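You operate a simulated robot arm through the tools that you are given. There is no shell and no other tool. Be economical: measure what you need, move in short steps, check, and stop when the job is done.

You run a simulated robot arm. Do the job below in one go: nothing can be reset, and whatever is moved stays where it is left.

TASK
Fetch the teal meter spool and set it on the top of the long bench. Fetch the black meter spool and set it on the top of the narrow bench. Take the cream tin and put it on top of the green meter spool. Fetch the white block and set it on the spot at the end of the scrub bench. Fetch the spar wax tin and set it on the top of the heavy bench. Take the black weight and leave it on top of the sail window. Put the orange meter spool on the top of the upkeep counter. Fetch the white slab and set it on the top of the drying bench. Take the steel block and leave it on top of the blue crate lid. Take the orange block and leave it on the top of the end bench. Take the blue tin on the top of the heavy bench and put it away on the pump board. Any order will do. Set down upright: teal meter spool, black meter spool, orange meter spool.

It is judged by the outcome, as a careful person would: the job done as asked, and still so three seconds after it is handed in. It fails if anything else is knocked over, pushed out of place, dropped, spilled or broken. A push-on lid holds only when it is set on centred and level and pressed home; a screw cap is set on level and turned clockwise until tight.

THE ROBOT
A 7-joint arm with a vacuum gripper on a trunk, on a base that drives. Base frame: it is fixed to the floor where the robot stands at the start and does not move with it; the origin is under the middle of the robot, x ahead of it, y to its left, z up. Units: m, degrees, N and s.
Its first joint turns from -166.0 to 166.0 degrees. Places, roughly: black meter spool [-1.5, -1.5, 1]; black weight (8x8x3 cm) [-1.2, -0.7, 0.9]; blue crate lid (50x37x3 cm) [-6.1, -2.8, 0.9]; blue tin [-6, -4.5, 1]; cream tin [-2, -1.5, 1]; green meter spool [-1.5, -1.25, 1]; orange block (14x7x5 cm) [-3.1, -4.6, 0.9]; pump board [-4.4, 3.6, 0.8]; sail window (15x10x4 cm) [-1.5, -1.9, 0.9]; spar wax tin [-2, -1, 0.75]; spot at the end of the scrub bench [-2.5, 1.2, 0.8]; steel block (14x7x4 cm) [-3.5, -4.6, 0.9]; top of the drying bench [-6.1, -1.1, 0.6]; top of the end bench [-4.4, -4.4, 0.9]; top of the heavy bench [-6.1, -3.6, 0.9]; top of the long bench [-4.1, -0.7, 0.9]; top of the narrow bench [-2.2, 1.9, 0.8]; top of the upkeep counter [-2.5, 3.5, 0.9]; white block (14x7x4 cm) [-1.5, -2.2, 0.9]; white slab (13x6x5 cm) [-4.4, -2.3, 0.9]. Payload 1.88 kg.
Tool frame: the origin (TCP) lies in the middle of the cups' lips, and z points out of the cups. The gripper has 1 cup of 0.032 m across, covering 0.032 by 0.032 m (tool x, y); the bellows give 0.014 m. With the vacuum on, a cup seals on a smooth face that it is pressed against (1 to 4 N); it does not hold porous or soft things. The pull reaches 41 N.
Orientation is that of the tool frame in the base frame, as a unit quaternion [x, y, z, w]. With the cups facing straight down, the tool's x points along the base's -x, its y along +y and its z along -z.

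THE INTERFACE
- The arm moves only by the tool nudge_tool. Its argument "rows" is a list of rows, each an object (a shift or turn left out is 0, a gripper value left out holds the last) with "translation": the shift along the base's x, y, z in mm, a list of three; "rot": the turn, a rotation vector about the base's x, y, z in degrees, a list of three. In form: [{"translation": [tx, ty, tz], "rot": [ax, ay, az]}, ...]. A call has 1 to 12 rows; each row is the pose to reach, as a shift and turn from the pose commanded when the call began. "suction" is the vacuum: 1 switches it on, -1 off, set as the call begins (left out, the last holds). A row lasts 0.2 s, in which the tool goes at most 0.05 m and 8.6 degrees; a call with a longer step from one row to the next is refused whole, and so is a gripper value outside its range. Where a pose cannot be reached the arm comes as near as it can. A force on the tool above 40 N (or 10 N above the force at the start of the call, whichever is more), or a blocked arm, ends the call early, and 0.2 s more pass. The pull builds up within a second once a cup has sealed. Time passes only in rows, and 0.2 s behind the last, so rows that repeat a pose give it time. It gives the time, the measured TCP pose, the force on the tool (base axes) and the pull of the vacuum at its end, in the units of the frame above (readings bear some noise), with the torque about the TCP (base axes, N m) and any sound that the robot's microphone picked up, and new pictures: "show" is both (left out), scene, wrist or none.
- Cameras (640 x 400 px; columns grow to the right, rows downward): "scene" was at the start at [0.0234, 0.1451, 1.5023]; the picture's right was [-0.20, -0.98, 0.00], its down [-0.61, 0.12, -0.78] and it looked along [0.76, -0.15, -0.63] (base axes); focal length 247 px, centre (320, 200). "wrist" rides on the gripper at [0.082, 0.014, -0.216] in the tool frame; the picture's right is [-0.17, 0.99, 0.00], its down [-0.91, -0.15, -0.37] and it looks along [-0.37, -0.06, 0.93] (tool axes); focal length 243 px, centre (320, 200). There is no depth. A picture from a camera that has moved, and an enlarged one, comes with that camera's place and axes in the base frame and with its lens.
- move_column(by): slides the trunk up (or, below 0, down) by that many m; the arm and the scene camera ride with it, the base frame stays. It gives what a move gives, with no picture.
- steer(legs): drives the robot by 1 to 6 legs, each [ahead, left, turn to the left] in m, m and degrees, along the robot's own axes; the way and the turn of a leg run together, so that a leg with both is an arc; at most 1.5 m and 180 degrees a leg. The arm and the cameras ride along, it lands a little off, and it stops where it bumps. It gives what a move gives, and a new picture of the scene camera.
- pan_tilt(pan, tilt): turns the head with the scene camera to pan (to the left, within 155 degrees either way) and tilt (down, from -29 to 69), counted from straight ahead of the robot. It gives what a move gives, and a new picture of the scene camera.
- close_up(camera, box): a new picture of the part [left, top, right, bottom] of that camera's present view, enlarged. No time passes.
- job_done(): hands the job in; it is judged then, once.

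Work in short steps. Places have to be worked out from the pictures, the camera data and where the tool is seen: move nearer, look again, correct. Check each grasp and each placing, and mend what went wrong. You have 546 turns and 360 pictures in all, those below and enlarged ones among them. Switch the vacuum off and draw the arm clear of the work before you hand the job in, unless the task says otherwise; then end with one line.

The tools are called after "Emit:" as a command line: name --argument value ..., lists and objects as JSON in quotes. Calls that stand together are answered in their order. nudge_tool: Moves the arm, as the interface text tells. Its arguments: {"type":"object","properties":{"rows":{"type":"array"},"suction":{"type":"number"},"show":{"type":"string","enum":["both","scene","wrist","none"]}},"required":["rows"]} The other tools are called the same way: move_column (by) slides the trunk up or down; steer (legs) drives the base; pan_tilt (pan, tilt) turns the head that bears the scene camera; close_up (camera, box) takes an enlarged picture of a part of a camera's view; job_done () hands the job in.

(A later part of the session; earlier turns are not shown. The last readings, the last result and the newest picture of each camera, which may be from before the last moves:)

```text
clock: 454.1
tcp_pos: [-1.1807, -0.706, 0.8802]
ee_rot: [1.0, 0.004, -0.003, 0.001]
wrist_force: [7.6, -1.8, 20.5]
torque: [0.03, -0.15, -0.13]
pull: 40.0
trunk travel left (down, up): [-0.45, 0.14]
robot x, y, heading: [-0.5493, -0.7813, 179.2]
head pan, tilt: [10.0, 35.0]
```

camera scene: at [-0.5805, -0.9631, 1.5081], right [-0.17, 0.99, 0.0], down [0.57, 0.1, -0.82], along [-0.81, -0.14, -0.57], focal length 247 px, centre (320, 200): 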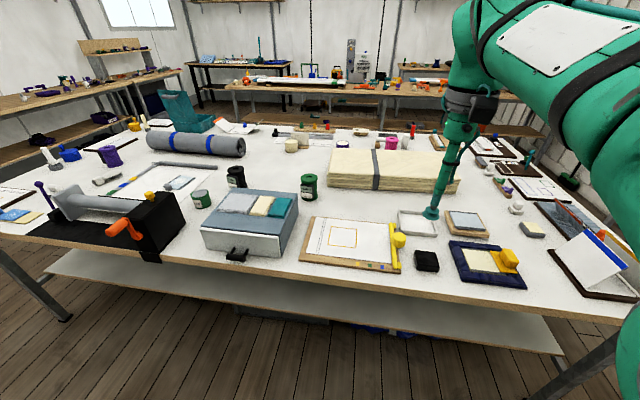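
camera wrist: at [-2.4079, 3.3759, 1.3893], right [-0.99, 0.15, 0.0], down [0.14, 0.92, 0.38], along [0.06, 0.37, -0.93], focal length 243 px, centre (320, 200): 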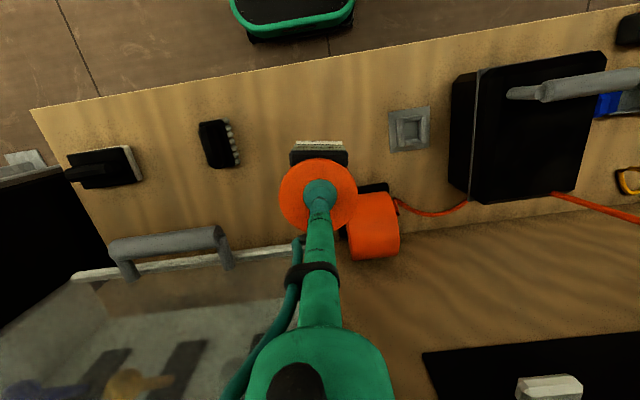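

Sealed. Lift.

Emit:
nudge_tool --rows '[{"translation": [0, 0, 5]}, {"translation": [0, 0, 25]}, {"translation": [0, 0, 60]}, {"translation": [0, 0, 100]}, {"translation": [0, 0, 140]}, {"translation": [20, 0, 180]}, {"translation": [55, 0, 210]}, {"translation": [95, 0, 230]}, {"translation": [135, 0, 240]}]' --show "none"

Emit:
steer --legs '[[0, 1.15, 0]]'

Emit:
pan_tilt --pan 0 --tilt 40

```text
clock: 456.1
tcp_pos: [-1.045, -0.705, 1.1165]
ee_rot: [1.0, 0.004, 0.0, 0.001]
wrist_force: [-0.3, -0.1, -3.7]
torque: [0.0, -0.06, 0.02]
pull: 40.6
trunk travel left (down, up): [-0.45, 0.14]
robot x, y, heading: [-0.5524, -0.7825, 180.0]
head pan, tilt: [10.0, 35.0]
```

```text
clock: 461.9
tcp_pos: [-1.0558, -1.8483, 1.1155]
ee_rot: [1.0, 0.004, 0.001, 0.001]
wrist_force: [-0.1, 1.2, -3.6]
torque: [-0.02, -0.05, 0.02]
pull: 40.6
trunk travel left (down, up): [-0.45, 0.14]
robot x, y, heading: [-0.5599, -1.9289, 179.4]
head pan, tilt: [10.0, 35.0]
camera scene: at [-0.5911, -2.1084, 1.5081], right [-0.16, 0.99, 0.0], down [0.57, 0.09, -0.82], along [-0.81, -0.13, -0.57], focal length 247 px, centre (320, 200)
```

scene: 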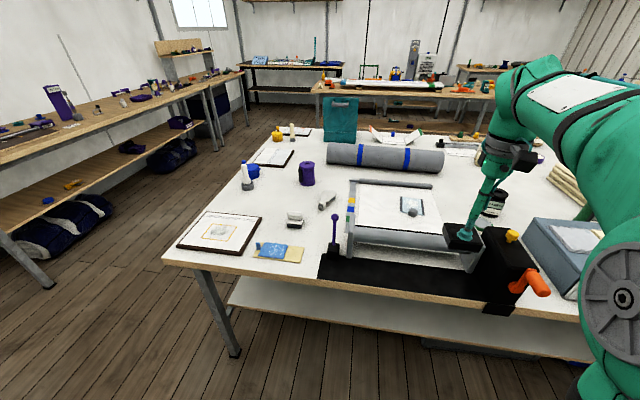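

```text
clock: 462.7
tcp_pos: [-1.0545, -1.849, 1.1159]
ee_rot: [1.0, 0.004, 0.0, 0.001]
wrist_force: [0.3, 0.7, -4.1]
torque: [-0.02, -0.04, 0.0]
pull: 40.4
trunk travel left (down, up): [-0.45, 0.14]
robot x, y, heading: [-0.5617, -1.9277, 179.2]
head pan, tilt: [0.0, 40.0]
camera scene: at [-0.5893, -2.0932, 1.5006], right [0.01, 1.0, 0.0], down [0.64, -0.01, -0.77], along [-0.77, 0.01, -0.64], focal length 247 px, centre (320, 200)
```

scene: 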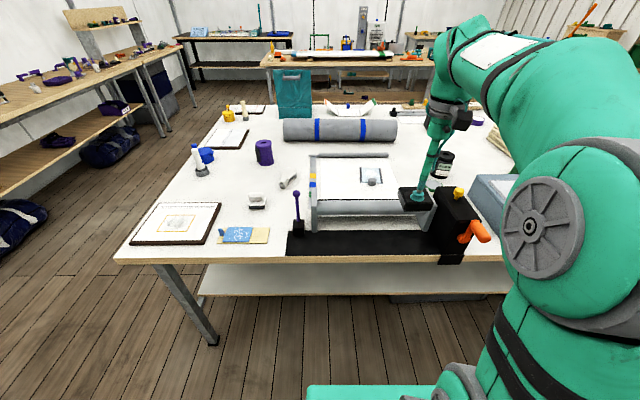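

Sail window at about (-1.47, -1.87), behind the roller. Raise the tool and move closer.

Emit:
nudge_tool --rows '[{"translation": [0, 0, 45]}, {"translation": [0, 0, 90]}]' --show "none"

Emit:
steer --legs '[[0.25, 0, 0]]'

Emit:
close_up --camera "scene" --box '[290, 140, 450, 240]'

```text
clock: 463.3
tcp_pos: [-1.055, -1.8485, 1.2058]
ee_rot: [1.0, 0.004, 0.001, 0.0]
wrist_force: [-0.3, 0.2, -3.1]
torque: [-0.04, -0.04, 0.02]
pull: 40.6
trunk travel left (down, up): [-0.45, 0.14]
robot x, y, heading: [-0.5559, -1.9272, 179.4]
head pan, tilt: [0.0, 40.0]
```

```text
clock: 465.1
tcp_pos: [-1.3054, -1.8455, 1.2051]
ee_rot: [1.0, 0.003, 0.001, 0.0]
wrist_force: [-0.7, 0.0, -2.3]
torque: [0.01, -0.07, 0.01]
pull: 40.8
trunk travel left (down, up): [-0.45, 0.14]
robot x, y, heading: [-0.8134, -1.9221, 179.3]
head pan, tilt: [0.0, 40.0]
camera scene: at [-0.8399, -2.0904, 1.5005], right [0.01, 1.0, 0.0], down [0.64, -0.01, -0.77], along [-0.77, 0.01, -0.64], focal length 247 px, centre (320, 200)
```

scene: 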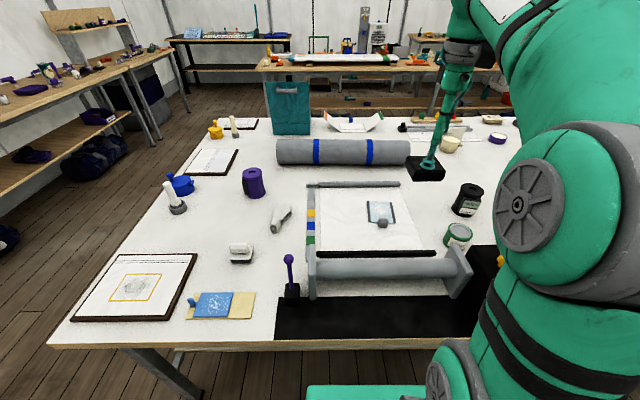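

```text
4.00 times, centred on (370, 190) of scene
camera zoom: at [-0.8399, -2.0904, 1.5005], right [0.01, 1.0, 0.0], down [0.64, -0.01, -0.77], along [-0.77, 0.01, -0.64], focal length 990 px, centre (120, 240)
```

zoom: 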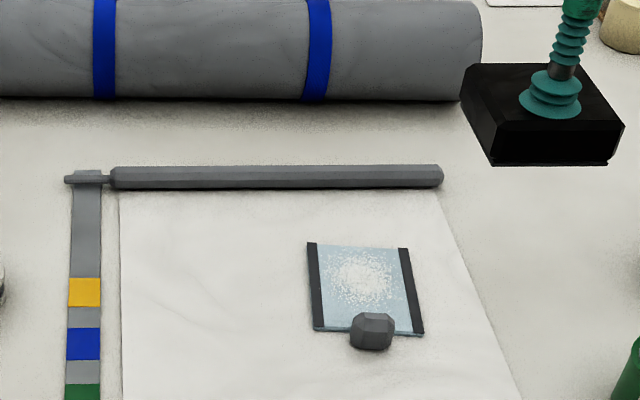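

Place the weight at about (-1.555, -1.852), clear of the knob. Move above.

Emit:
nudge_tool --rows '[{"translation": [-40, 0, 0]}, {"translation": [-80, -1, -10]}, {"translation": [-120, -2, -30]}, {"translation": [-160, -3, -55]}, {"translation": [-195, -4, -85]}, {"translation": [-225, -5, -120]}, {"translation": [-248, -6, -155]}, {"translation": [-248, -6, -200]}]' --show "both"

Emit:
close_up --camera "wrist" --box '[200, 80, 440, 230]'

```text
clock: 466.9
tcp_pos: [-1.5521, -1.8516, 1.0064]
ee_rot: [1.0, 0.003, 0.0, -0.001]
wrist_force: [0.4, -0.1, -3.6]
torque: [-0.02, -0.03, -0.01]
pull: 41.0
trunk travel left (down, up): [-0.45, 0.14]
robot x, y, heading: [-0.8125, -1.9271, 179.3]
head pan, tilt: [0.0, 40.0]
camera scene: at [-0.8402, -2.0905, 1.5005], right [0.01, 1.0, 0.0], down [0.64, -0.01, -0.77], along [-0.77, 0.01, -0.64], focal length 247 px, centre (320, 200)
camera wrist: at [-1.4707, -1.8646, 1.222], right [-0.16, -0.99, 0.0], down [-0.92, 0.15, 0.37], along [-0.37, 0.06, -0.93], focal length 243 px, centre (320, 200)
```

scene: 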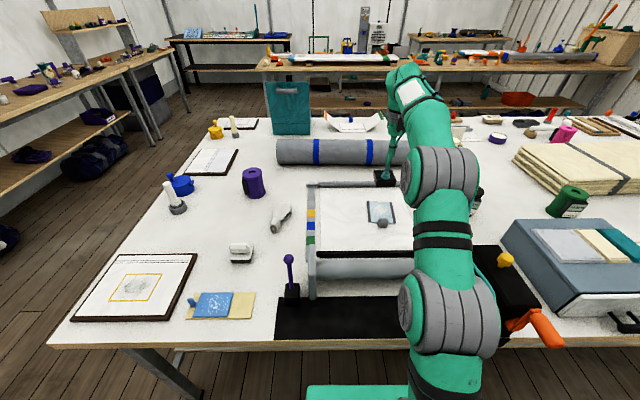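
wrist: 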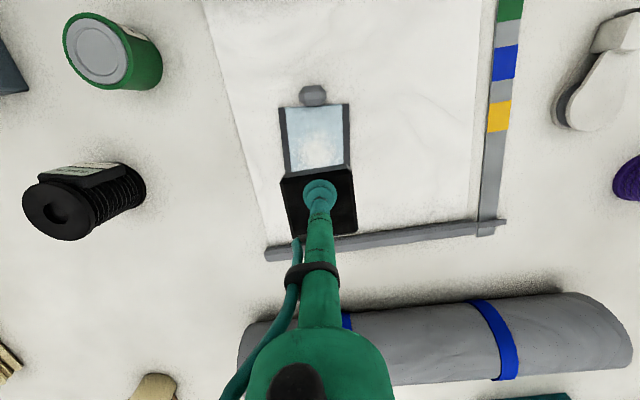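

```text
2.67 times, centred on (320, 155) of wrist
camera zoom: at [-1.4707, -1.8646, 1.222], right [-0.16, -0.99, 0.0], down [-0.92, 0.15, 0.37], along [-0.37, 0.06, -0.93], focal length 647 px, centre (320, 320)
```

zoom: 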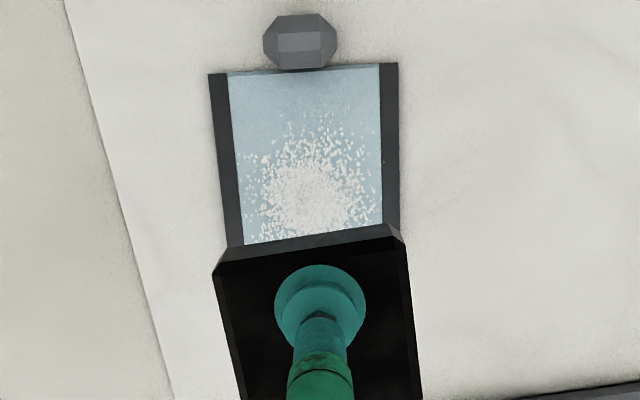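

Centre on the pane and lower to contact.

Emit:
nudge_tool --rows '[{"translation": [6, 3, -40]}, {"translation": [6, 3, -75]}, {"translation": [6, 3, -88]}, {"translation": [6, 3, -94]}, {"translation": [6, 3, -99]}, {"translation": [6, 3, -104]}, {"translation": [6, 3, -109]}, {"translation": [6, 3, -114]}, {"translation": [6, 3, -119]}, {"translation": [6, 3, -124]}, {"translation": [6, 3, -129]}]' --show "wrist"

```text
clock: 469.3
tcp_pos: [-1.5484, -1.8478, 0.883]
ee_rot: [1.0, 0.003, -0.004, 0.0]
wrist_force: [0.1, 0.3, 29.8]
torque: [0.02, -0.08, -0.08]
pull: 40.6
trunk travel left (down, up): [-0.45, 0.14]
robot x, y, heading: [-0.8107, -1.9283, 179.3]
head pan, tilt: [0.0, 40.0]
camera wrist: at [-1.4641, -1.8616, 1.0988], right [-0.16, -0.99, 0.0], down [-0.91, 0.15, 0.38], along [-0.38, 0.06, -0.92], focal length 243 px, centre (320, 200)
```

wrist: 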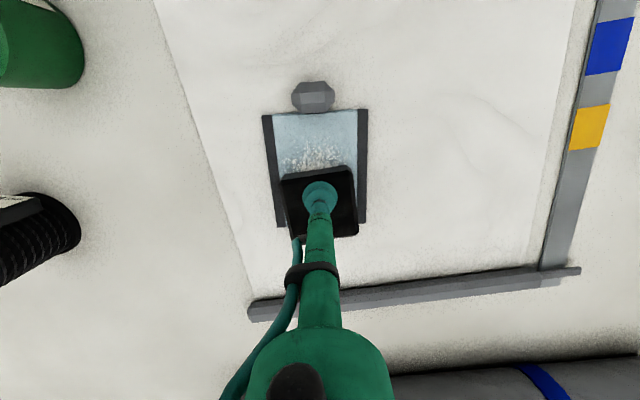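

Footprint is just within the pane's rear; lift slightly and shift 15 mm toward its middle.

Emit:
nudge_tool --rows '[{"translation": [0, 0, 10]}, {"translation": [8, 0, 16]}, {"translation": [15, 1, 16]}, {"translation": [15, 1, 9]}, {"translation": [15, 1, 4]}, {"translation": [15, 1, 1]}, {"translation": [15, 1, 1]}]' --show "none"

Emit:
nudge_tool --rows '[{"translation": [0, 0, 2]}, {"translation": [0, 0, 2]}, {"translation": [0, 0, 2]}, {"translation": [0, 0, 3]}, {"translation": [0, 0, 12]}, {"translation": [0, 0, 50]}, {"translation": [0, 0, 95]}, {"translation": [10, 0, 140]}]' --suction -1 --show "wrist"

```text
clock: 470.9
tcp_pos: [-1.5328, -1.8468, 0.882]
ee_rot: [1.0, 0.003, -0.002, 0.0]
wrist_force: [3.0, 0.5, 18.6]
torque: [0.0, -0.08, -0.05]
pull: 40.3
trunk travel left (down, up): [-0.45, 0.14]
robot x, y, heading: [-0.8122, -1.9264, 179.5]
head pan, tilt: [0.0, 40.0]
```

```text
clock: 472.7
tcp_pos: [-1.5219, -1.846, 1.0184]
ee_rot: [1.0, 0.003, 0.001, 0.001]
wrist_force: [0.0, -0.4, 0.0]
torque: [0.02, -0.02, 0.04]
pull: 0.1
trunk travel left (down, up): [-0.45, 0.14]
robot x, y, heading: [-0.8138, -1.9264, 179.4]
head pan, tilt: [0.0, 40.0]
camera wrist: at [-1.4403, -1.8596, 1.2351], right [-0.16, -0.99, 0.0], down [-0.92, 0.15, 0.37], along [-0.37, 0.06, -0.93], focal length 243 px, centre (320, 200)
```

wrist: 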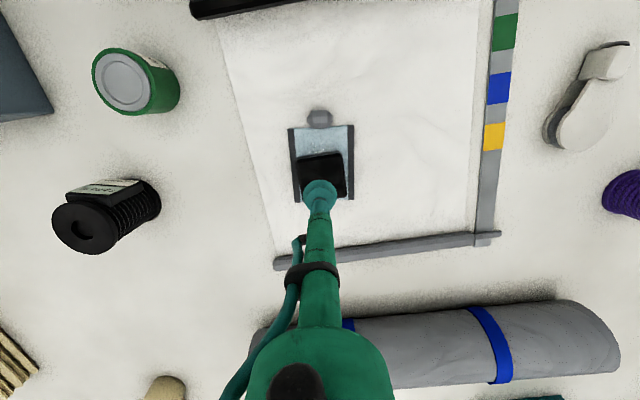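

Weight placed. Now over to the white block at about (-1.49, -2.2).

Emit:
nudge_tool --rows '[{"translation": [6, -40, 10]}, {"translation": [12, -85, 20]}, {"translation": [18, -130, 20]}, {"translation": [24, -175, 20]}, {"translation": [30, -220, 20]}, {"translation": [36, -265, 20]}, {"translation": [42, -310, 20]}, {"translation": [42, -325, 20]}]' --show "none"

Emit:
close_up --camera "wrist" --box '[200, 70, 440, 220]'

Emit:
close_up --camera "scene" --box '[220, 180, 348, 260]'

```text
clock: 474.5
tcp_pos: [-1.4791, -2.1715, 1.038]
ee_rot: [1.0, 0.003, 0.0, 0.001]
wrist_force: [0.5, 0.0, -0.7]
torque: [-0.03, 0.01, -0.03]
pull: 0.2
trunk travel left (down, up): [-0.45, 0.14]
robot x, y, heading: [-0.8112, -1.9266, 179.4]
head pan, tilt: [0.0, 40.0]
```

```text
2.67 times, centred on (320, 145) of wrist
camera zoom: at [-1.3983, -2.185, 1.2547], right [-0.16, -0.99, 0.0], down [-0.92, 0.15, 0.37], along [-0.37, 0.06, -0.93], focal length 647 px, centre (320, 347)
```

zoom: 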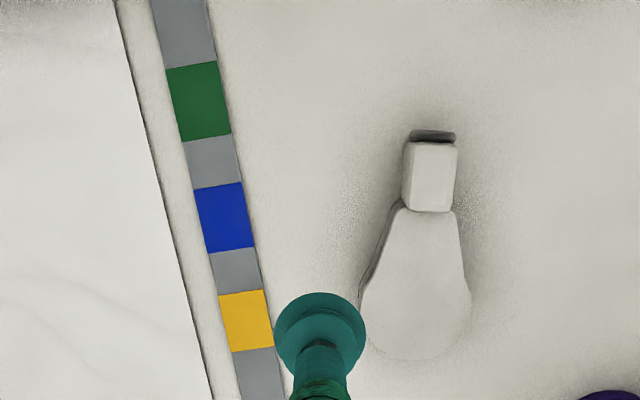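

```text
5.00 times, centred on (284, 220) of scene
camera zoom: at [-0.8398, -2.0907, 1.5005], right [0.01, 1.0, 0.0], down [0.64, -0.01, -0.77], along [-0.77, 0.01, -0.64], focal length 1237 px, centre (500, 100)
```

zoom: 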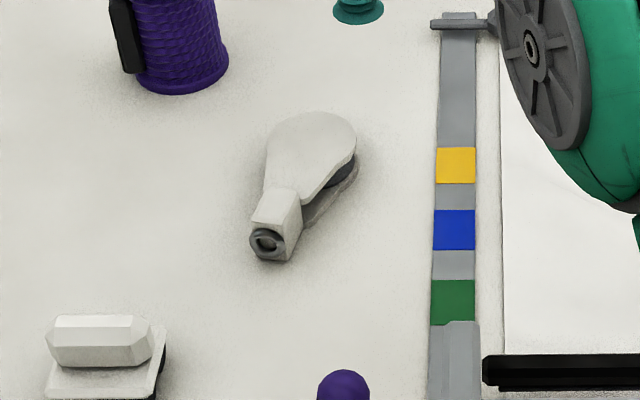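

Cheek target about (-1.518, -2.224). Approach.

Emit:
nudge_tool --rows '[{"translation": [-20, -26, -30]}, {"translation": [-39, -52, -60]}, {"translation": [-39, -52, -100]}, {"translation": [-39, -52, -125]}]' --show "none"

Emit:
close_up --camera "wrist" --box '[220, 100, 420, 225]'

```text
clock: 475.5
tcp_pos: [-1.519, -2.2242, 0.9138]
ee_rot: [1.0, 0.003, 0.0, 0.001]
wrist_force: [-1.4, -0.3, -0.2]
torque: [-0.01, 0.0, 0.01]
pull: 0.1
trunk travel left (down, up): [-0.45, 0.14]
robot x, y, heading: [-0.8137, -1.9233, 179.2]
head pan, tilt: [0.0, 40.0]
```

```text
3.20 times, centred on (320, 162) of wrist
camera zoom: at [-1.4377, -2.2373, 1.1299], right [-0.16, -0.99, 0.0], down [-0.92, 0.15, 0.37], along [-0.37, 0.06, -0.93], focal length 776 px, centre (320, 320)
```

zoom: 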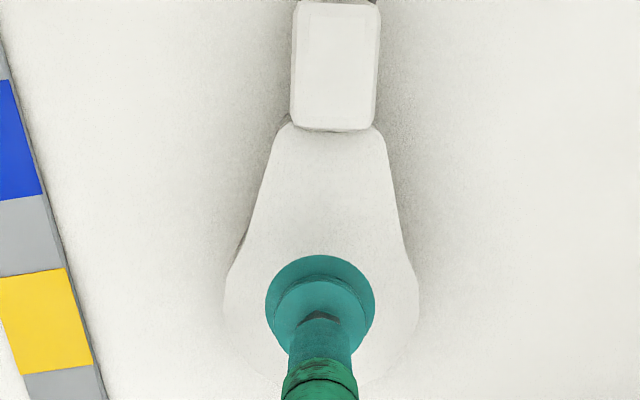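

Centred on the cheek. Press with suction.

Emit:
nudge_tool --rows '[{"translation": [4, 0, -10]}, {"translation": [4, 0, -17]}, {"translation": [4, 0, -22]}, {"translation": [4, 0, -27]}, {"translation": [4, 0, -32]}, {"translation": [4, 0, -37]}, {"translation": [4, 0, -41]}, {"translation": [4, 0, -45]}]' --suction 1 --show "none"

```text
clock: 477.3
tcp_pos: [-1.5156, -2.2247, 0.8739]
ee_rot: [1.0, 0.003, -0.005, 0.002]
wrist_force: [0.6, -1.2, 30.2]
torque: [0.1, -0.16, -0.38]
pull: 40.6
trunk travel left (down, up): [-0.45, 0.14]
robot x, y, heading: [-0.8107, -1.9236, 179.4]
head pan, tilt: [0.0, 40.0]
```

Sealed. Lift and retract.

Emit:
nudge_tool --rows '[{"translation": [0, 0, 8]}, {"translation": [0, 0, 40]}, {"translation": [0, 0, 85]}, {"translation": [0, 0, 130]}, {"translation": [0, 20, 175]}, {"translation": [20, 45, 210]}, {"translation": [45, 75, 240]}, {"translation": [75, 105, 265]}, {"translation": [110, 135, 280]}, {"translation": [145, 165, 290]}, {"translation": [180, 195, 300]}, {"translation": [215, 225, 310]}]' --show "scene"

```text
clock: 479.9
tcp_pos: [-1.3005, -1.9987, 1.1762]
ee_rot: [1.0, 0.004, 0.001, 0.001]
wrist_force: [0.3, -0.4, -2.2]
torque: [0.0, -0.01, 0.02]
pull: 40.4
trunk travel left (down, up): [-0.45, 0.14]
robot x, y, heading: [-0.8123, -1.9246, 179.2]
head pan, tilt: [0.0, 40.0]
camera scene: at [-0.8395, -2.0906, 1.5005], right [0.01, 1.0, 0.0], down [0.64, -0.01, -0.77], along [-0.77, 0.01, -0.64], focal length 247 px, centre (320, 200)
```

scene: 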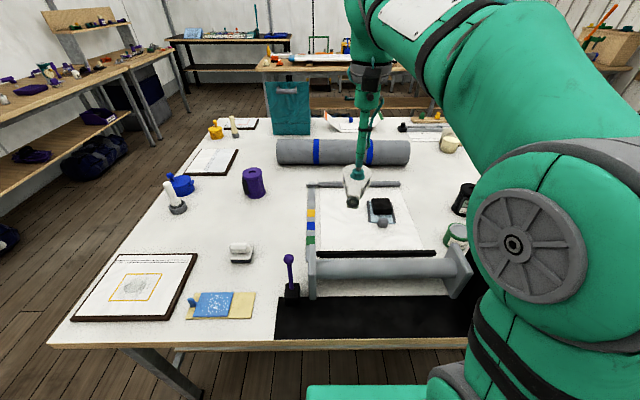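

Drive to the scrub bench.

Emit:
steer --legs '[[-0.3, 0, 0.5], [0, -1.3, 0], [0, -1.1, 0], [1.4, 0, 0], [0.5, 0, 0], [0, 0, -90]]'

Emit:
pan_tilt --pan 0 --tilt 42

```text
clock: 506.3
tcp_pos: [-2.4765, 0.9924, 1.1766]
ee_rot: [0.708, -0.706, 0.0, 0.002]
wrist_force: [0.0, 0.5, -1.5]
torque: [-0.01, -0.06, 0.02]
pull: 40.7
trunk travel left (down, up): [-0.45, 0.14]
robot x, y, heading: [-2.4047, 0.4994, 89.3]
head pan, tilt: [0.0, 40.0]
camera scene: at [-2.5679, 0.5288, 1.5005], right [1.0, -0.01, 0.0], down [-0.01, -0.64, -0.77], along [0.01, 0.77, -0.64], focal length 247 px, centre (320, 200)
```

scene: 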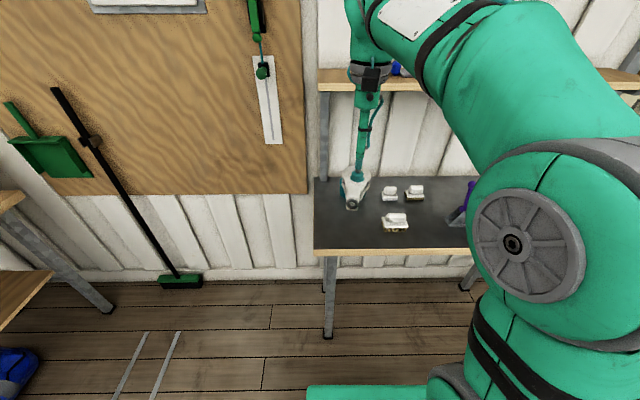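

```text
clock: 506.9
tcp_pos: [-2.4757, 0.9919, 1.1777]
ee_rot: [0.708, -0.706, 0.0, 0.002]
wrist_force: [0.3, 0.5, -2.0]
torque: [0.02, -0.03, -0.02]
pull: 41.0
trunk travel left (down, up): [-0.45, 0.14]
robot x, y, heading: [-2.4045, 0.502, 88.9]
head pan, tilt: [0.0, 42.0]
camera scene: at [-2.5679, 0.5274, 1.4976], right [1.0, -0.01, 0.0], down [-0.01, -0.67, -0.74], along [0.01, 0.74, -0.67], focal length 247 px, centre (320, 200)
```

scene: 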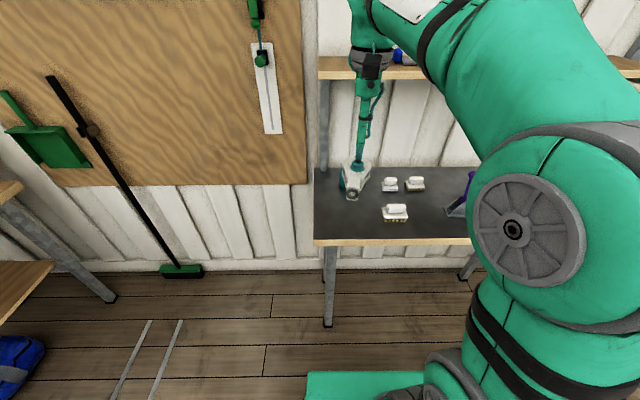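

Zoom on the end of the bench and view from the wrist.

Emit:
close_up --camera "scene" --box '[290, 140, 450, 260]'

Emit:
nudge_tool --rows '[{"translation": [0, 0, 0]}]' --show "wrist"

```text
3.33 times, centred on (370, 200) of scene
camera zoom: at [-2.5679, 0.5274, 1.4976], right [1.0, -0.01, 0.0], down [-0.01, -0.67, -0.74], along [0.01, 0.74, -0.67], focal length 825 px, centre (153, 200)
```

zoom: 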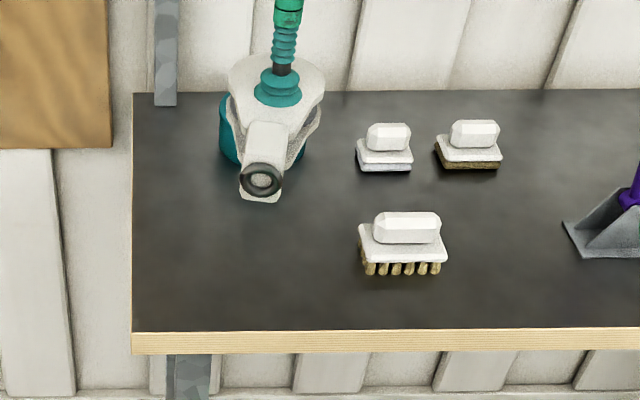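

```text
clock: 507.3
tcp_pos: [-2.4747, 0.9923, 1.1785]
ee_rot: [0.708, -0.706, -0.001, 0.001]
wrist_force: [-0.6, 0.1, -1.6]
torque: [0.02, 0.0, -0.02]
pull: 40.7
trunk travel left (down, up): [-0.45, 0.14]
robot x, y, heading: [-2.4001, 0.5033, 89.1]
head pan, tilt: [0.0, 42.0]
camera wrist: at [-2.4898, 0.91, 1.3942], right [-0.99, 0.16, 0.0], down [0.15, 0.92, 0.37], along [0.06, 0.37, -0.93], focal length 243 px, centre (320, 200)
```

wrist: 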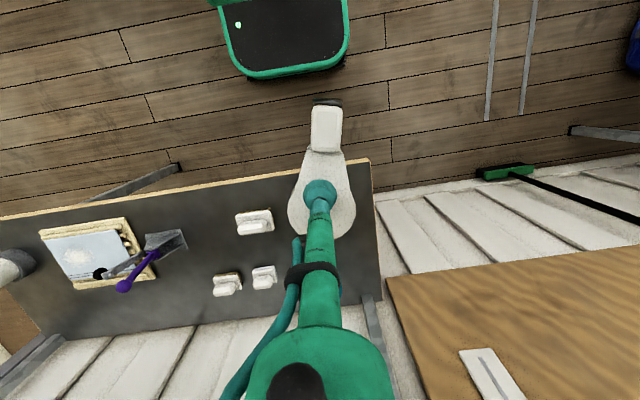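

The spot is the bare end of the bench around (-2.5, 1.2); shelf above starts at y≈1.29. Move to (-2.505, 1.185) and lower partway.

Emit:
nudge_tool --rows '[{"translation": [-8, 45, 0]}, {"translation": [-16, 90, -10]}, {"translation": [-24, 135, -30]}, {"translation": [-30, 175, -55]}, {"translation": [-30, 193, -90]}, {"translation": [-30, 193, -135]}, {"translation": [-30, 193, -180]}, {"translation": [-30, 193, -215]}]' --show "both"

```text
clock: 509.1
tcp_pos: [-2.5068, 1.1851, 0.9618]
ee_rot: [0.708, -0.706, -0.001, 0.0]
wrist_force: [0.5, 0.6, -2.6]
torque: [0.03, 0.02, 0.02]
pull: 40.6
trunk travel left (down, up): [-0.45, 0.14]
robot x, y, heading: [-2.4038, 0.5006, 89.2]
head pan, tilt: [0.0, 42.0]
camera scene: at [-2.5679, 0.5275, 1.4976], right [1.0, -0.01, 0.0], down [-0.01, -0.67, -0.74], along [0.01, 0.74, -0.67], focal length 247 px, centre (320, 200)
camera wrist: at [-2.5196, 1.1032, 1.1783], right [-0.99, 0.16, 0.0], down [0.15, 0.92, 0.37], along [0.06, 0.37, -0.93], focal length 243 px, centre (320, 200)
```

scene: 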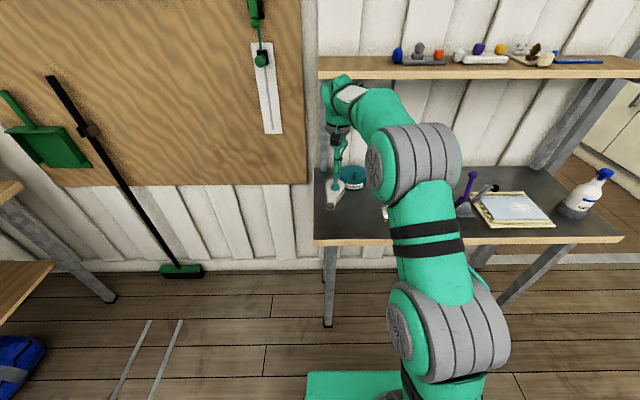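
wrist: 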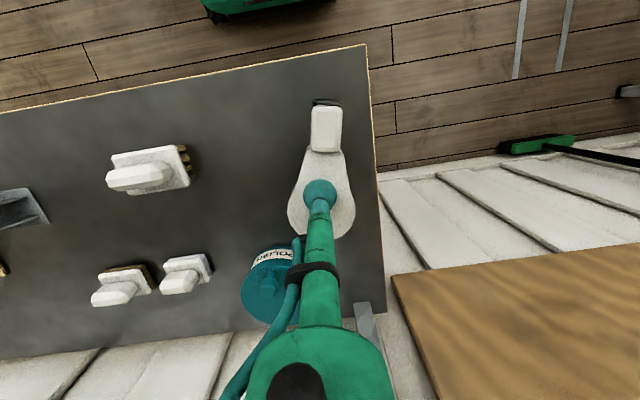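

Good position. Lower to contact.

Emit:
nudge_tool --rows '[{"translation": [3, 0, -30]}, {"translation": [3, 0, -55]}, {"translation": [3, 0, -70]}, {"translation": [3, 0, -80]}, {"translation": [3, 0, -86]}, {"translation": [3, 0, -92]}, {"translation": [3, 0, -98]}, {"translation": [3, 0, -104]}, {"translation": [3, 0, -110]}, {"translation": [3, 0, -116]}, {"translation": [3, 0, -122]}, {"translation": [3, 0, -128]}]' --show "none"

```text
clock: 510.9
tcp_pos: [-2.5037, 1.1876, 0.8654]
ee_rot: [0.708, -0.706, -0.006, -0.004]
wrist_force: [-0.5, 1.1, 9.3]
torque: [-0.2, -0.01, -0.21]
pull: 40.8
trunk travel left (down, up): [-0.45, 0.14]
robot x, y, heading: [-2.4042, 0.5045, 89.1]
head pan, tilt: [0.0, 42.0]
stopped in row 9: the force on the tool passed its limit (the readings are from after the stop); the commanded pose is now the measured one
```

Contact. Release and withdraw.

Emit:
nudge_tool --rows '[{"translation": [0, 0, 0]}, {"translation": [0, 0, 0]}, {"translation": [0, 0, 0]}, {"translation": [0, 0, 3]}, {"translation": [0, 0, 12]}, {"translation": [0, 0, 50]}, {"translation": [0, -10, 95]}, {"translation": [0, -45, 125]}, {"translation": [0, -85, 150]}, {"translation": [0, -125, 175]}, {"translation": [0, -165, 200]}, {"translation": [0, -205, 225]}]' --suction -1 --show "scene"

```text
clock: 513.5
tcp_pos: [-2.5027, 0.981, 1.0877]
ee_rot: [0.708, -0.706, -0.003, -0.002]
wrist_force: [-0.3, 0.1, -0.9]
torque: [-0.03, 0.01, 0.02]
pull: 0.0
trunk travel left (down, up): [-0.45, 0.14]
robot x, y, heading: [-2.404, 0.5052, 89.5]
head pan, tilt: [0.0, 42.0]
camera scene: at [-2.5678, 0.5274, 1.4976], right [1.0, -0.01, 0.0], down [-0.01, -0.67, -0.74], along [0.01, 0.74, -0.67], focal length 247 px, centre (320, 200)
```

scene: 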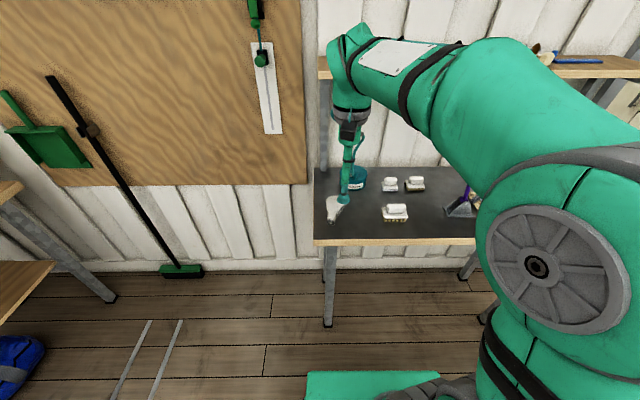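

White block is set. Raise the arm and drive to the west side of the white table.

Emit:
nudge_tool --rows '[{"translation": [20, -20, 40]}, {"translation": [40, -40, 80]}, {"translation": [60, -50, 110]}]' --show "none"

Emit:
steer --legs '[[0, 0.65, 0], [0, 0, -89.5], [0, -1.0, 0], [0, -0.75, 0]]'

Emit:
pan_tilt --pan 0 --tilt 35

```text
clock: 514.3
tcp_pos: [-2.4432, 0.9319, 1.1986]
ee_rot: [0.708, -0.706, -0.003, -0.001]
wrist_force: [-0.2, 0.4, -1.2]
torque: [-0.02, 0.01, 0.01]
pull: 0.0
trunk travel left (down, up): [-0.45, 0.14]
robot x, y, heading: [-2.4023, 0.5056, 89.2]
head pan, tilt: [0.0, 42.0]
```

```text
clock: 530.2
tcp_pos: [-2.6537, -1.2024, 1.1993]
ee_rot: [0.0, 1.0, 0.001, 0.004]
wrist_force: [0.3, 0.0, 0.0]
torque: [-0.02, 0.02, -0.03]
pull: 0.1
trunk travel left (down, up): [-0.45, 0.14]
robot x, y, heading: [-3.0808, -1.239, -1.2]
head pan, tilt: [0.0, 42.0]
camera scene: at [-3.0573, -1.0772, 1.4976], right [-0.02, -1.0, 0.0], down [-0.67, 0.01, -0.74], along [0.74, -0.01, -0.67], focal length 247 px, centre (320, 200)
```

scene: 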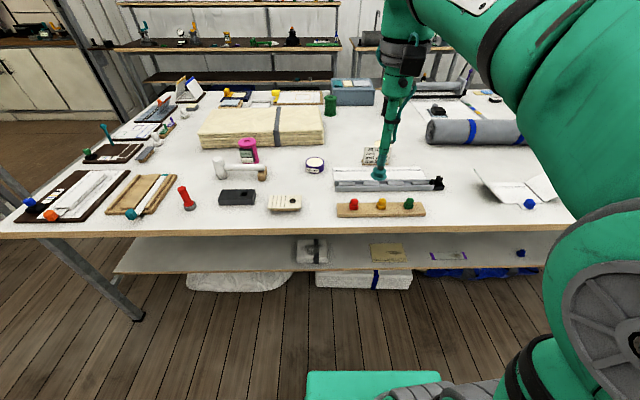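

```text
clock: 530.9
tcp_pos: [-2.6548, -1.2018, 1.1974]
ee_rot: [0.001, 1.0, 0.001, 0.003]
wrist_force: [0.0, 0.0, 0.3]
torque: [-0.01, -0.03, -0.01]
pull: 0.1
trunk travel left (down, up): [-0.45, 0.14]
robot x, y, heading: [-3.0826, -1.2413, -1.1]
head pan, tilt: [0.0, 35.0]
camera scene: at [-3.0528, -1.0773, 1.508], right [-0.02, -1.0, 0.0], down [-0.57, 0.01, -0.82], along [0.82, -0.02, -0.57], focal length 247 px, centre (320, 200)
```

scene: 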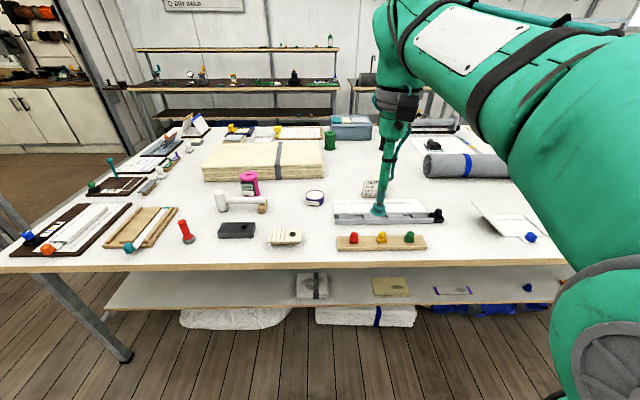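

Zoom for tins and the lower shelf.

Emit:
close_up --camera "scene" --box '[200, 150, 440, 250]'

Emit:
close_up --camera "scene" --box '[100, 250, 580, 350]'

```text
2.67 times, centred on (320, 200) of scene
camera zoom: at [-3.0528, -1.0773, 1.508], right [-0.02, -1.0, 0.0], down [-0.57, 0.01, -0.82], along [0.82, -0.02, -0.57], focal length 660 px, centre (320, 200)
```

zoom: 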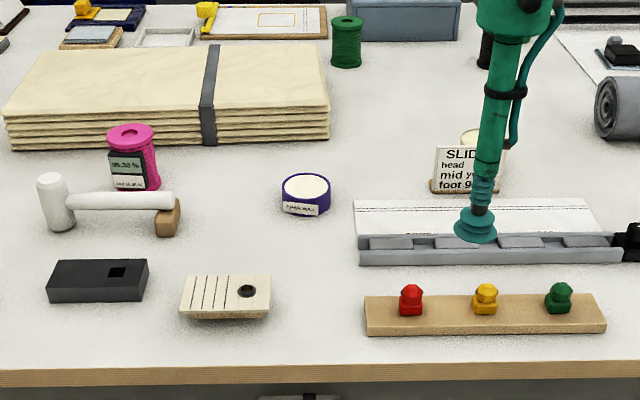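

```text
1.33 times, centred on (340, 300) of scene
camera zoom: at [-3.0528, -1.0773, 1.508], right [-0.02, -1.0, 0.0], down [-0.57, 0.01, -0.82], along [0.82, -0.02, -0.57], focal length 330 px, centre (293, 67)
```

zoom: 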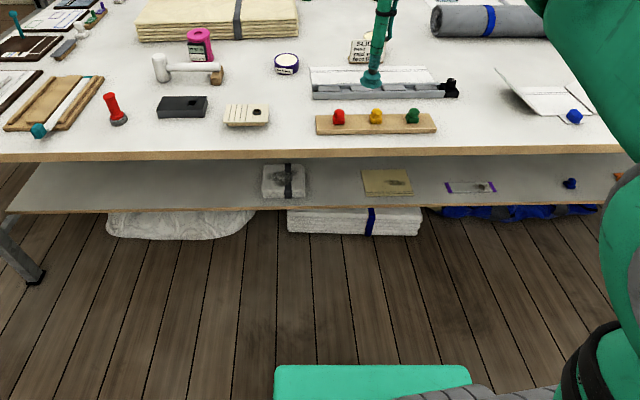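

Read the label on the purple tin and view the lower shelf more closely.

Emit:
close_up --camera "scene" --box '[295, 180, 335, 212]'

Emit:
close_up --camera "scene" --box '[360, 170, 400, 202]'

Emit:
nudge_tool --rows '[{"translation": [0, 0, 0]}]' --show "wrist"

```text
12.50 times, centred on (315, 196) of scene
camera zoom: at [-3.0528, -1.0773, 1.508], right [-0.02, -1.0, 0.0], down [-0.57, 0.01, -0.82], along [0.82, -0.02, -0.57], focal length 3093 px, centre (382, 250)
```

zoom: 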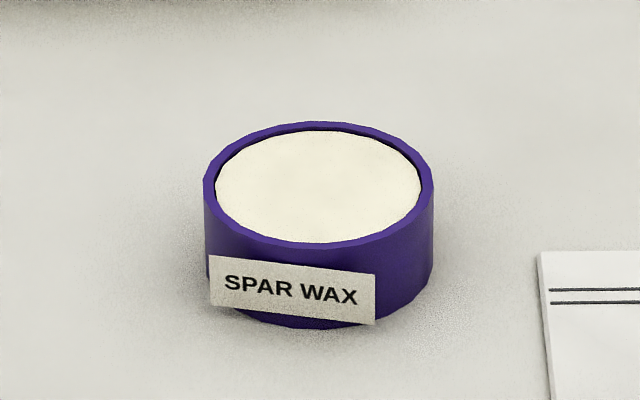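

```text
12.50 times, centred on (380, 186) of scene
camera zoom: at [-3.0528, -1.0773, 1.508], right [-0.02, -1.0, 0.0], down [-0.57, 0.01, -0.82], along [0.82, -0.02, -0.57], focal length 3093 px, centre (-430, 375)
```

zoom: 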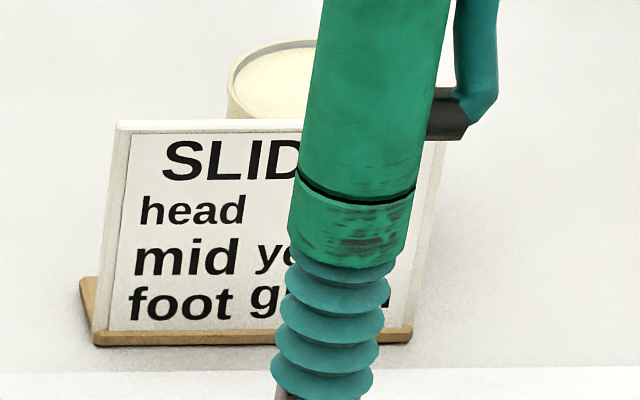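

```text
clock: 531.3
tcp_pos: [-2.6559, -1.2017, 1.1982]
ee_rot: [0.001, 1.0, 0.001, 0.003]
wrist_force: [0.5, -0.8, 0.3]
torque: [-0.01, 0.04, 0.0]
pull: 0.1
trunk travel left (down, up): [-0.45, 0.14]
robot x, y, heading: [-3.083, -1.2384, -1.1]
head pan, tilt: [0.0, 35.0]
camera wrist: at [-2.7377, -1.1886, 1.4147], right [0.17, 0.99, 0.0], down [0.91, -0.16, 0.38], along [0.38, -0.06, -0.92], focal length 243 px, centre (320, 200)
```

wrist: 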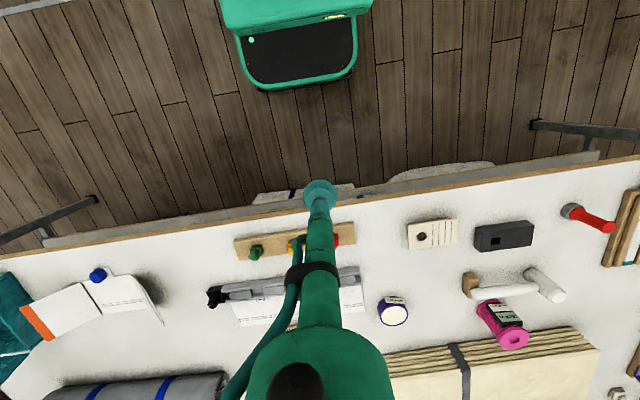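

The purple tin is the spar wax. First the cream tin at about (-2.0, -1.38): move closer.

Emit:
steer --legs '[[0, -0.12, 1], [0.35, 0, 0]]'

Emit:
nudge_tool --rows '[{"translation": [0, 0, 0]}]' --show "wrist"

```text
clock: 534.4
tcp_pos: [-2.3057, -1.314, 1.1994]
ee_rot: [-0.005, 1.0, 0.0, 0.003]
wrist_force: [-0.5, -0.3, -0.7]
torque: [-0.01, -0.03, 0.01]
pull: 0.0
trunk travel left (down, up): [-0.45, 0.14]
robot x, y, heading: [-2.7357, -1.3592, -0.2]
head pan, tilt: [0.0, 35.0]
camera scene: at [-2.7069, -1.1962, 1.5081], right [0.0, -1.0, 0.0], down [-0.57, 0.0, -0.82], along [0.82, 0.0, -0.57], focal length 247 px, centre (320, 200)
```

scene: 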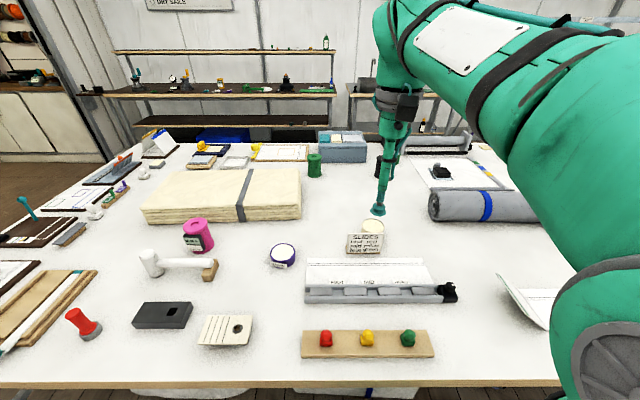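

```text
clock: 534.8
tcp_pos: [-2.3065, -1.3149, 1.1981]
ee_rot: [-0.007, 1.0, 0.001, 0.003]
wrist_force: [0.0, 0.7, -0.2]
torque: [0.0, -0.02, -0.02]
pull: 0.1
trunk travel left (down, up): [-0.45, 0.14]
robot x, y, heading: [-2.7381, -1.3624, -0.3]
head pan, tilt: [0.0, 35.0]
camera wrist: at [-2.3901, -1.3027, 1.4146], right [0.15, 0.99, 0.0], down [0.91, -0.14, 0.38], along [0.38, -0.05, -0.92], focal length 243 px, centre (320, 200)
```

wrist: 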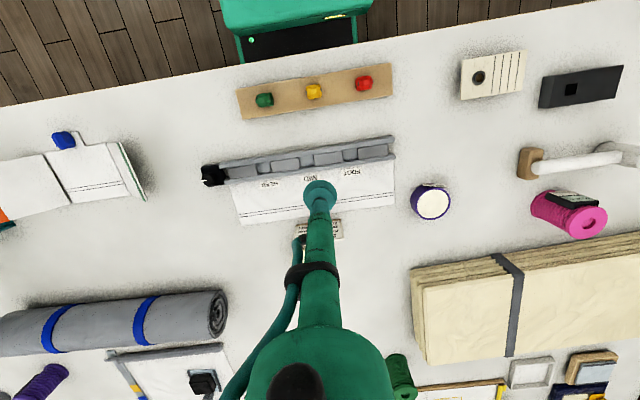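

Cream tin at (-2.026, -1.389). Move above it.

Emit:
nudge_tool --rows '[{"translation": [40, -11, 0]}, {"translation": [80, -22, -5]}, {"translation": [120, -34, -15]}, {"translation": [160, -45, -35]}, {"translation": [195, -56, -60]}, {"translation": [228, -66, -90]}, {"translation": [256, -72, -120]}]' --show "none"

Emit:
close_up --camera "wrist" --box '[200, 70, 440, 220]'

Emit:
close_up --camera "scene" --box '[320, 190, 448, 270]'

```text
clock: 536.4
tcp_pos: [-2.0496, -1.3863, 1.0784]
ee_rot: [-0.006, 1.0, 0.0, 0.003]
wrist_force: [0.5, -0.1, -0.1]
torque: [-0.03, 0.01, 0.0]
pull: 0.1
trunk travel left (down, up): [-0.45, 0.14]
robot x, y, heading: [-2.7377, -1.3567, -0.3]
head pan, tilt: [0.0, 35.0]
```

```text
2.67 times, centred on (320, 145) of wrist
camera zoom: at [-2.1339, -1.3739, 1.2943], right [0.15, 0.99, 0.0], down [0.91, -0.14, 0.38], along [0.38, -0.06, -0.92], focal length 647 px, centre (320, 347)
```

zoom: 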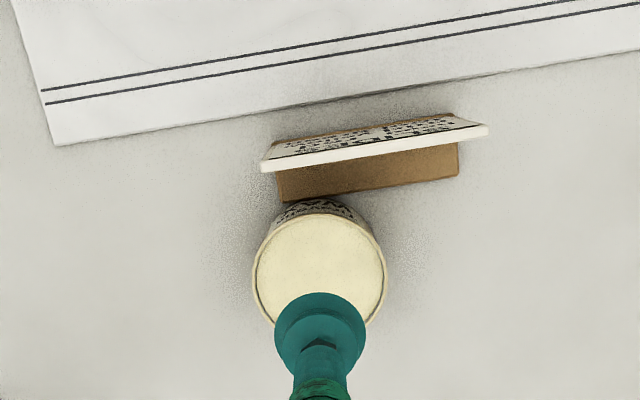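

```text
5.00 times, centred on (384, 230) of scene
camera zoom: at [-2.7067, -1.1963, 1.5081], right [0.0, -1.0, 0.0], down [-0.57, 0.0, -0.82], along [0.82, 0.0, -0.57], focal length 1237 px, centre (0, 50)
```

zoom: 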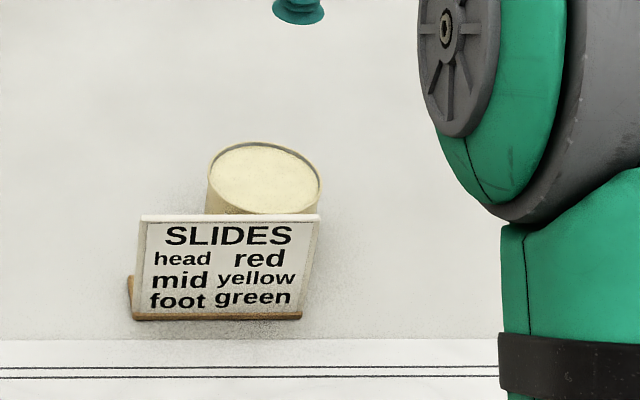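

Centre (-2.028, -1.389), top ≈0.925. Descend with suction.

Emit:
nudge_tool --rows '[{"translation": [11, -2, -40]}, {"translation": [22, -3, -80]}, {"translation": [22, -3, -115]}, {"translation": [22, -3, -130]}, {"translation": [22, -3, -137]}, {"translation": [22, -3, -143]}, {"translation": [22, -3, -148]}, {"translation": [22, -3, -153]}, {"translation": [22, -3, -158]}, {"translation": [22, -3, -163]}, {"translation": [22, -3, -168]}]' --suction 1 --show "none"

```text
clock: 538.8
tcp_pos: [-2.029, -1.3902, 0.9151]
ee_rot: [-0.006, 1.0, 0.001, 0.007]
wrist_force: [-5.5, -1.0, 18.0]
torque: [-0.02, 0.23, -0.1]
pull: 40.3
trunk travel left (down, up): [-0.45, 0.14]
robot x, y, heading: [-2.7364, -1.3579, -0.3]
head pan, tilt: [0.0, 35.0]
```

Sealed. Lift straight up, then retract.

Emit:
nudge_tool --rows '[{"translation": [0, 0, 5]}, {"translation": [0, 0, 30]}, {"translation": [0, 0, 70]}, {"translation": [0, 0, 110]}, {"translation": [0, 0, 150]}, {"translation": [-20, 0, 190]}, {"translation": [-60, 0, 215]}, {"translation": [-105, 0, 235]}, {"translation": [-150, 0, 250]}, {"translation": [-195, 0, 260]}, {"translation": [-240, 0, 270]}]' --show "scene"

```text
clock: 541.2
tcp_pos: [-2.2697, -1.3891, 1.1812]
ee_rot: [-0.007, 1.0, 0.001, 0.002]
wrist_force: [-0.4, 0.8, -2.3]
torque: [0.0, 0.05, -0.01]
pull: 40.2
trunk travel left (down, up): [-0.45, 0.14]
robot x, y, heading: [-2.7347, -1.3609, -0.3]
head pan, tilt: [0.0, 35.0]
camera scene: at [-2.7069, -1.1962, 1.5081], right [0.0, -1.0, 0.0], down [-0.57, 0.0, -0.82], along [0.82, 0.0, -0.57], focal length 247 px, centre (320, 200)
```

scene: 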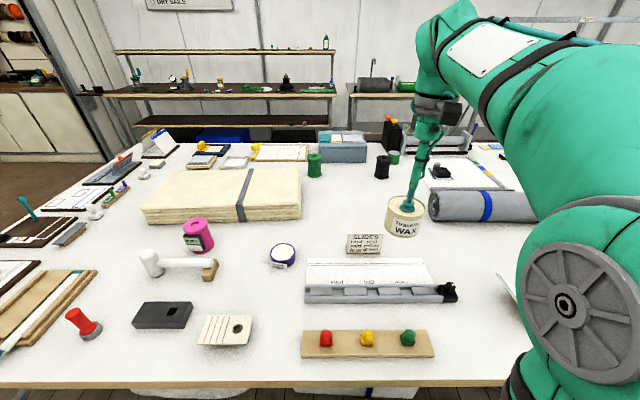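

Drive round the north end to the table's east side.

Emit:
steer --legs '[[-0.35, 0, 0.3], [0, 1.0, 0], [0, 0.87, 0], [1.4, 0, 0], [1.1, 0, 0], [0, 0, 179.5]]'

Emit:
steer --legs '[[0, 1.0, 0], [0, 0.8, 0]]'

Emit:
pan_tilt --pan 0 --tilt 38

```text
clock: 571.5
tcp_pos: [-1.0615, 0.5772, 1.1812]
ee_rot: [1.0, 0.006, -0.004, 0.001]
wrist_force: [-0.6, -0.2, -2.4]
torque: [-0.03, -0.03, -0.01]
pull: 41.2
trunk travel left (down, up): [-0.45, 0.14]
robot x, y, heading: [-0.5947, 0.5423, 179.6]
head pan, tilt: [0.0, 35.0]
camera scene: at [-0.6253, 0.3801, 1.5081], right [0.0, 1.0, 0.0], down [0.57, 0.0, -0.82], along [-0.82, 0.0, -0.57], focal length 247 px, centre (320, 200)
```

scene: 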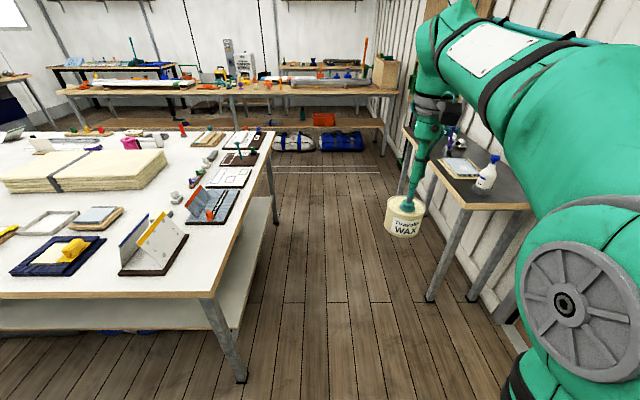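

```text
clock: 580.6
tcp_pos: [-1.0739, -1.21, 1.1793]
ee_rot: [1.0, 0.003, -0.003, 0.001]
wrist_force: [0.2, 0.6, -1.4]
torque: [-0.03, -0.07, 0.03]
pull: 40.8
trunk travel left (down, up): [-0.45, 0.14]
robot x, y, heading: [-0.6083, -1.2441, 179.5]
head pan, tilt: [0.0, 35.0]
camera scene: at [-0.6389, -1.4094, 1.5081], right [0.01, 1.0, 0.0], down [0.57, -0.01, -0.82], along [-0.82, 0.01, -0.57], focal length 247 px, centre (320, 200)
```

scene: 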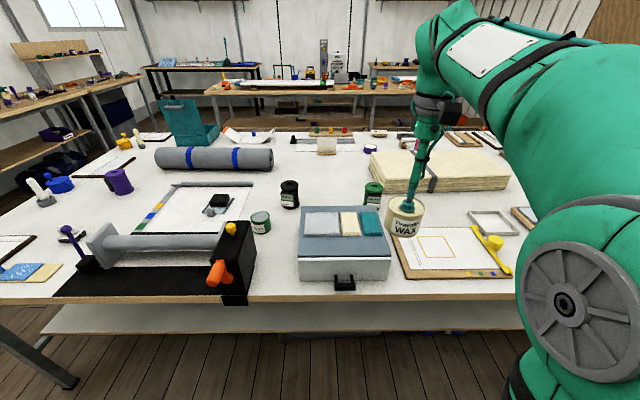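

```text
clock: 581.2
tcp_pos: [-1.0745, -1.2102, 1.1805]
ee_rot: [1.0, 0.003, -0.003, 0.001]
wrist_force: [0.0, -0.6, -2.8]
torque: [0.01, -0.03, -0.03]
pull: 41.1
trunk travel left (down, up): [-0.45, 0.14]
robot x, y, heading: [-0.6032, -1.2456, 179.1]
head pan, tilt: [0.0, 38.0]
camera scene: at [-0.6372, -1.4095, 1.5035], right [0.01, 1.0, 0.0], down [0.62, -0.01, -0.79], along [-0.79, 0.01, -0.62], focal length 247 px, centre (320, 200)
```

scene: 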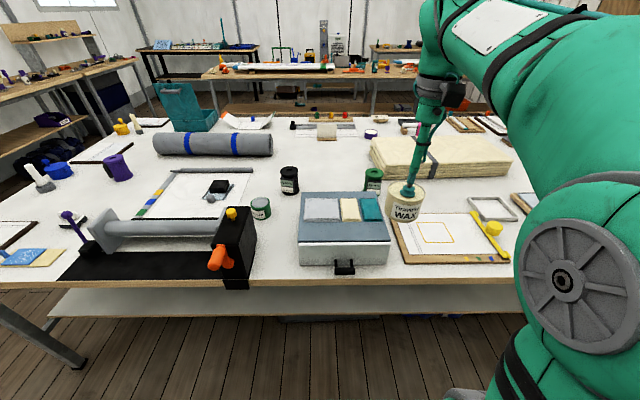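

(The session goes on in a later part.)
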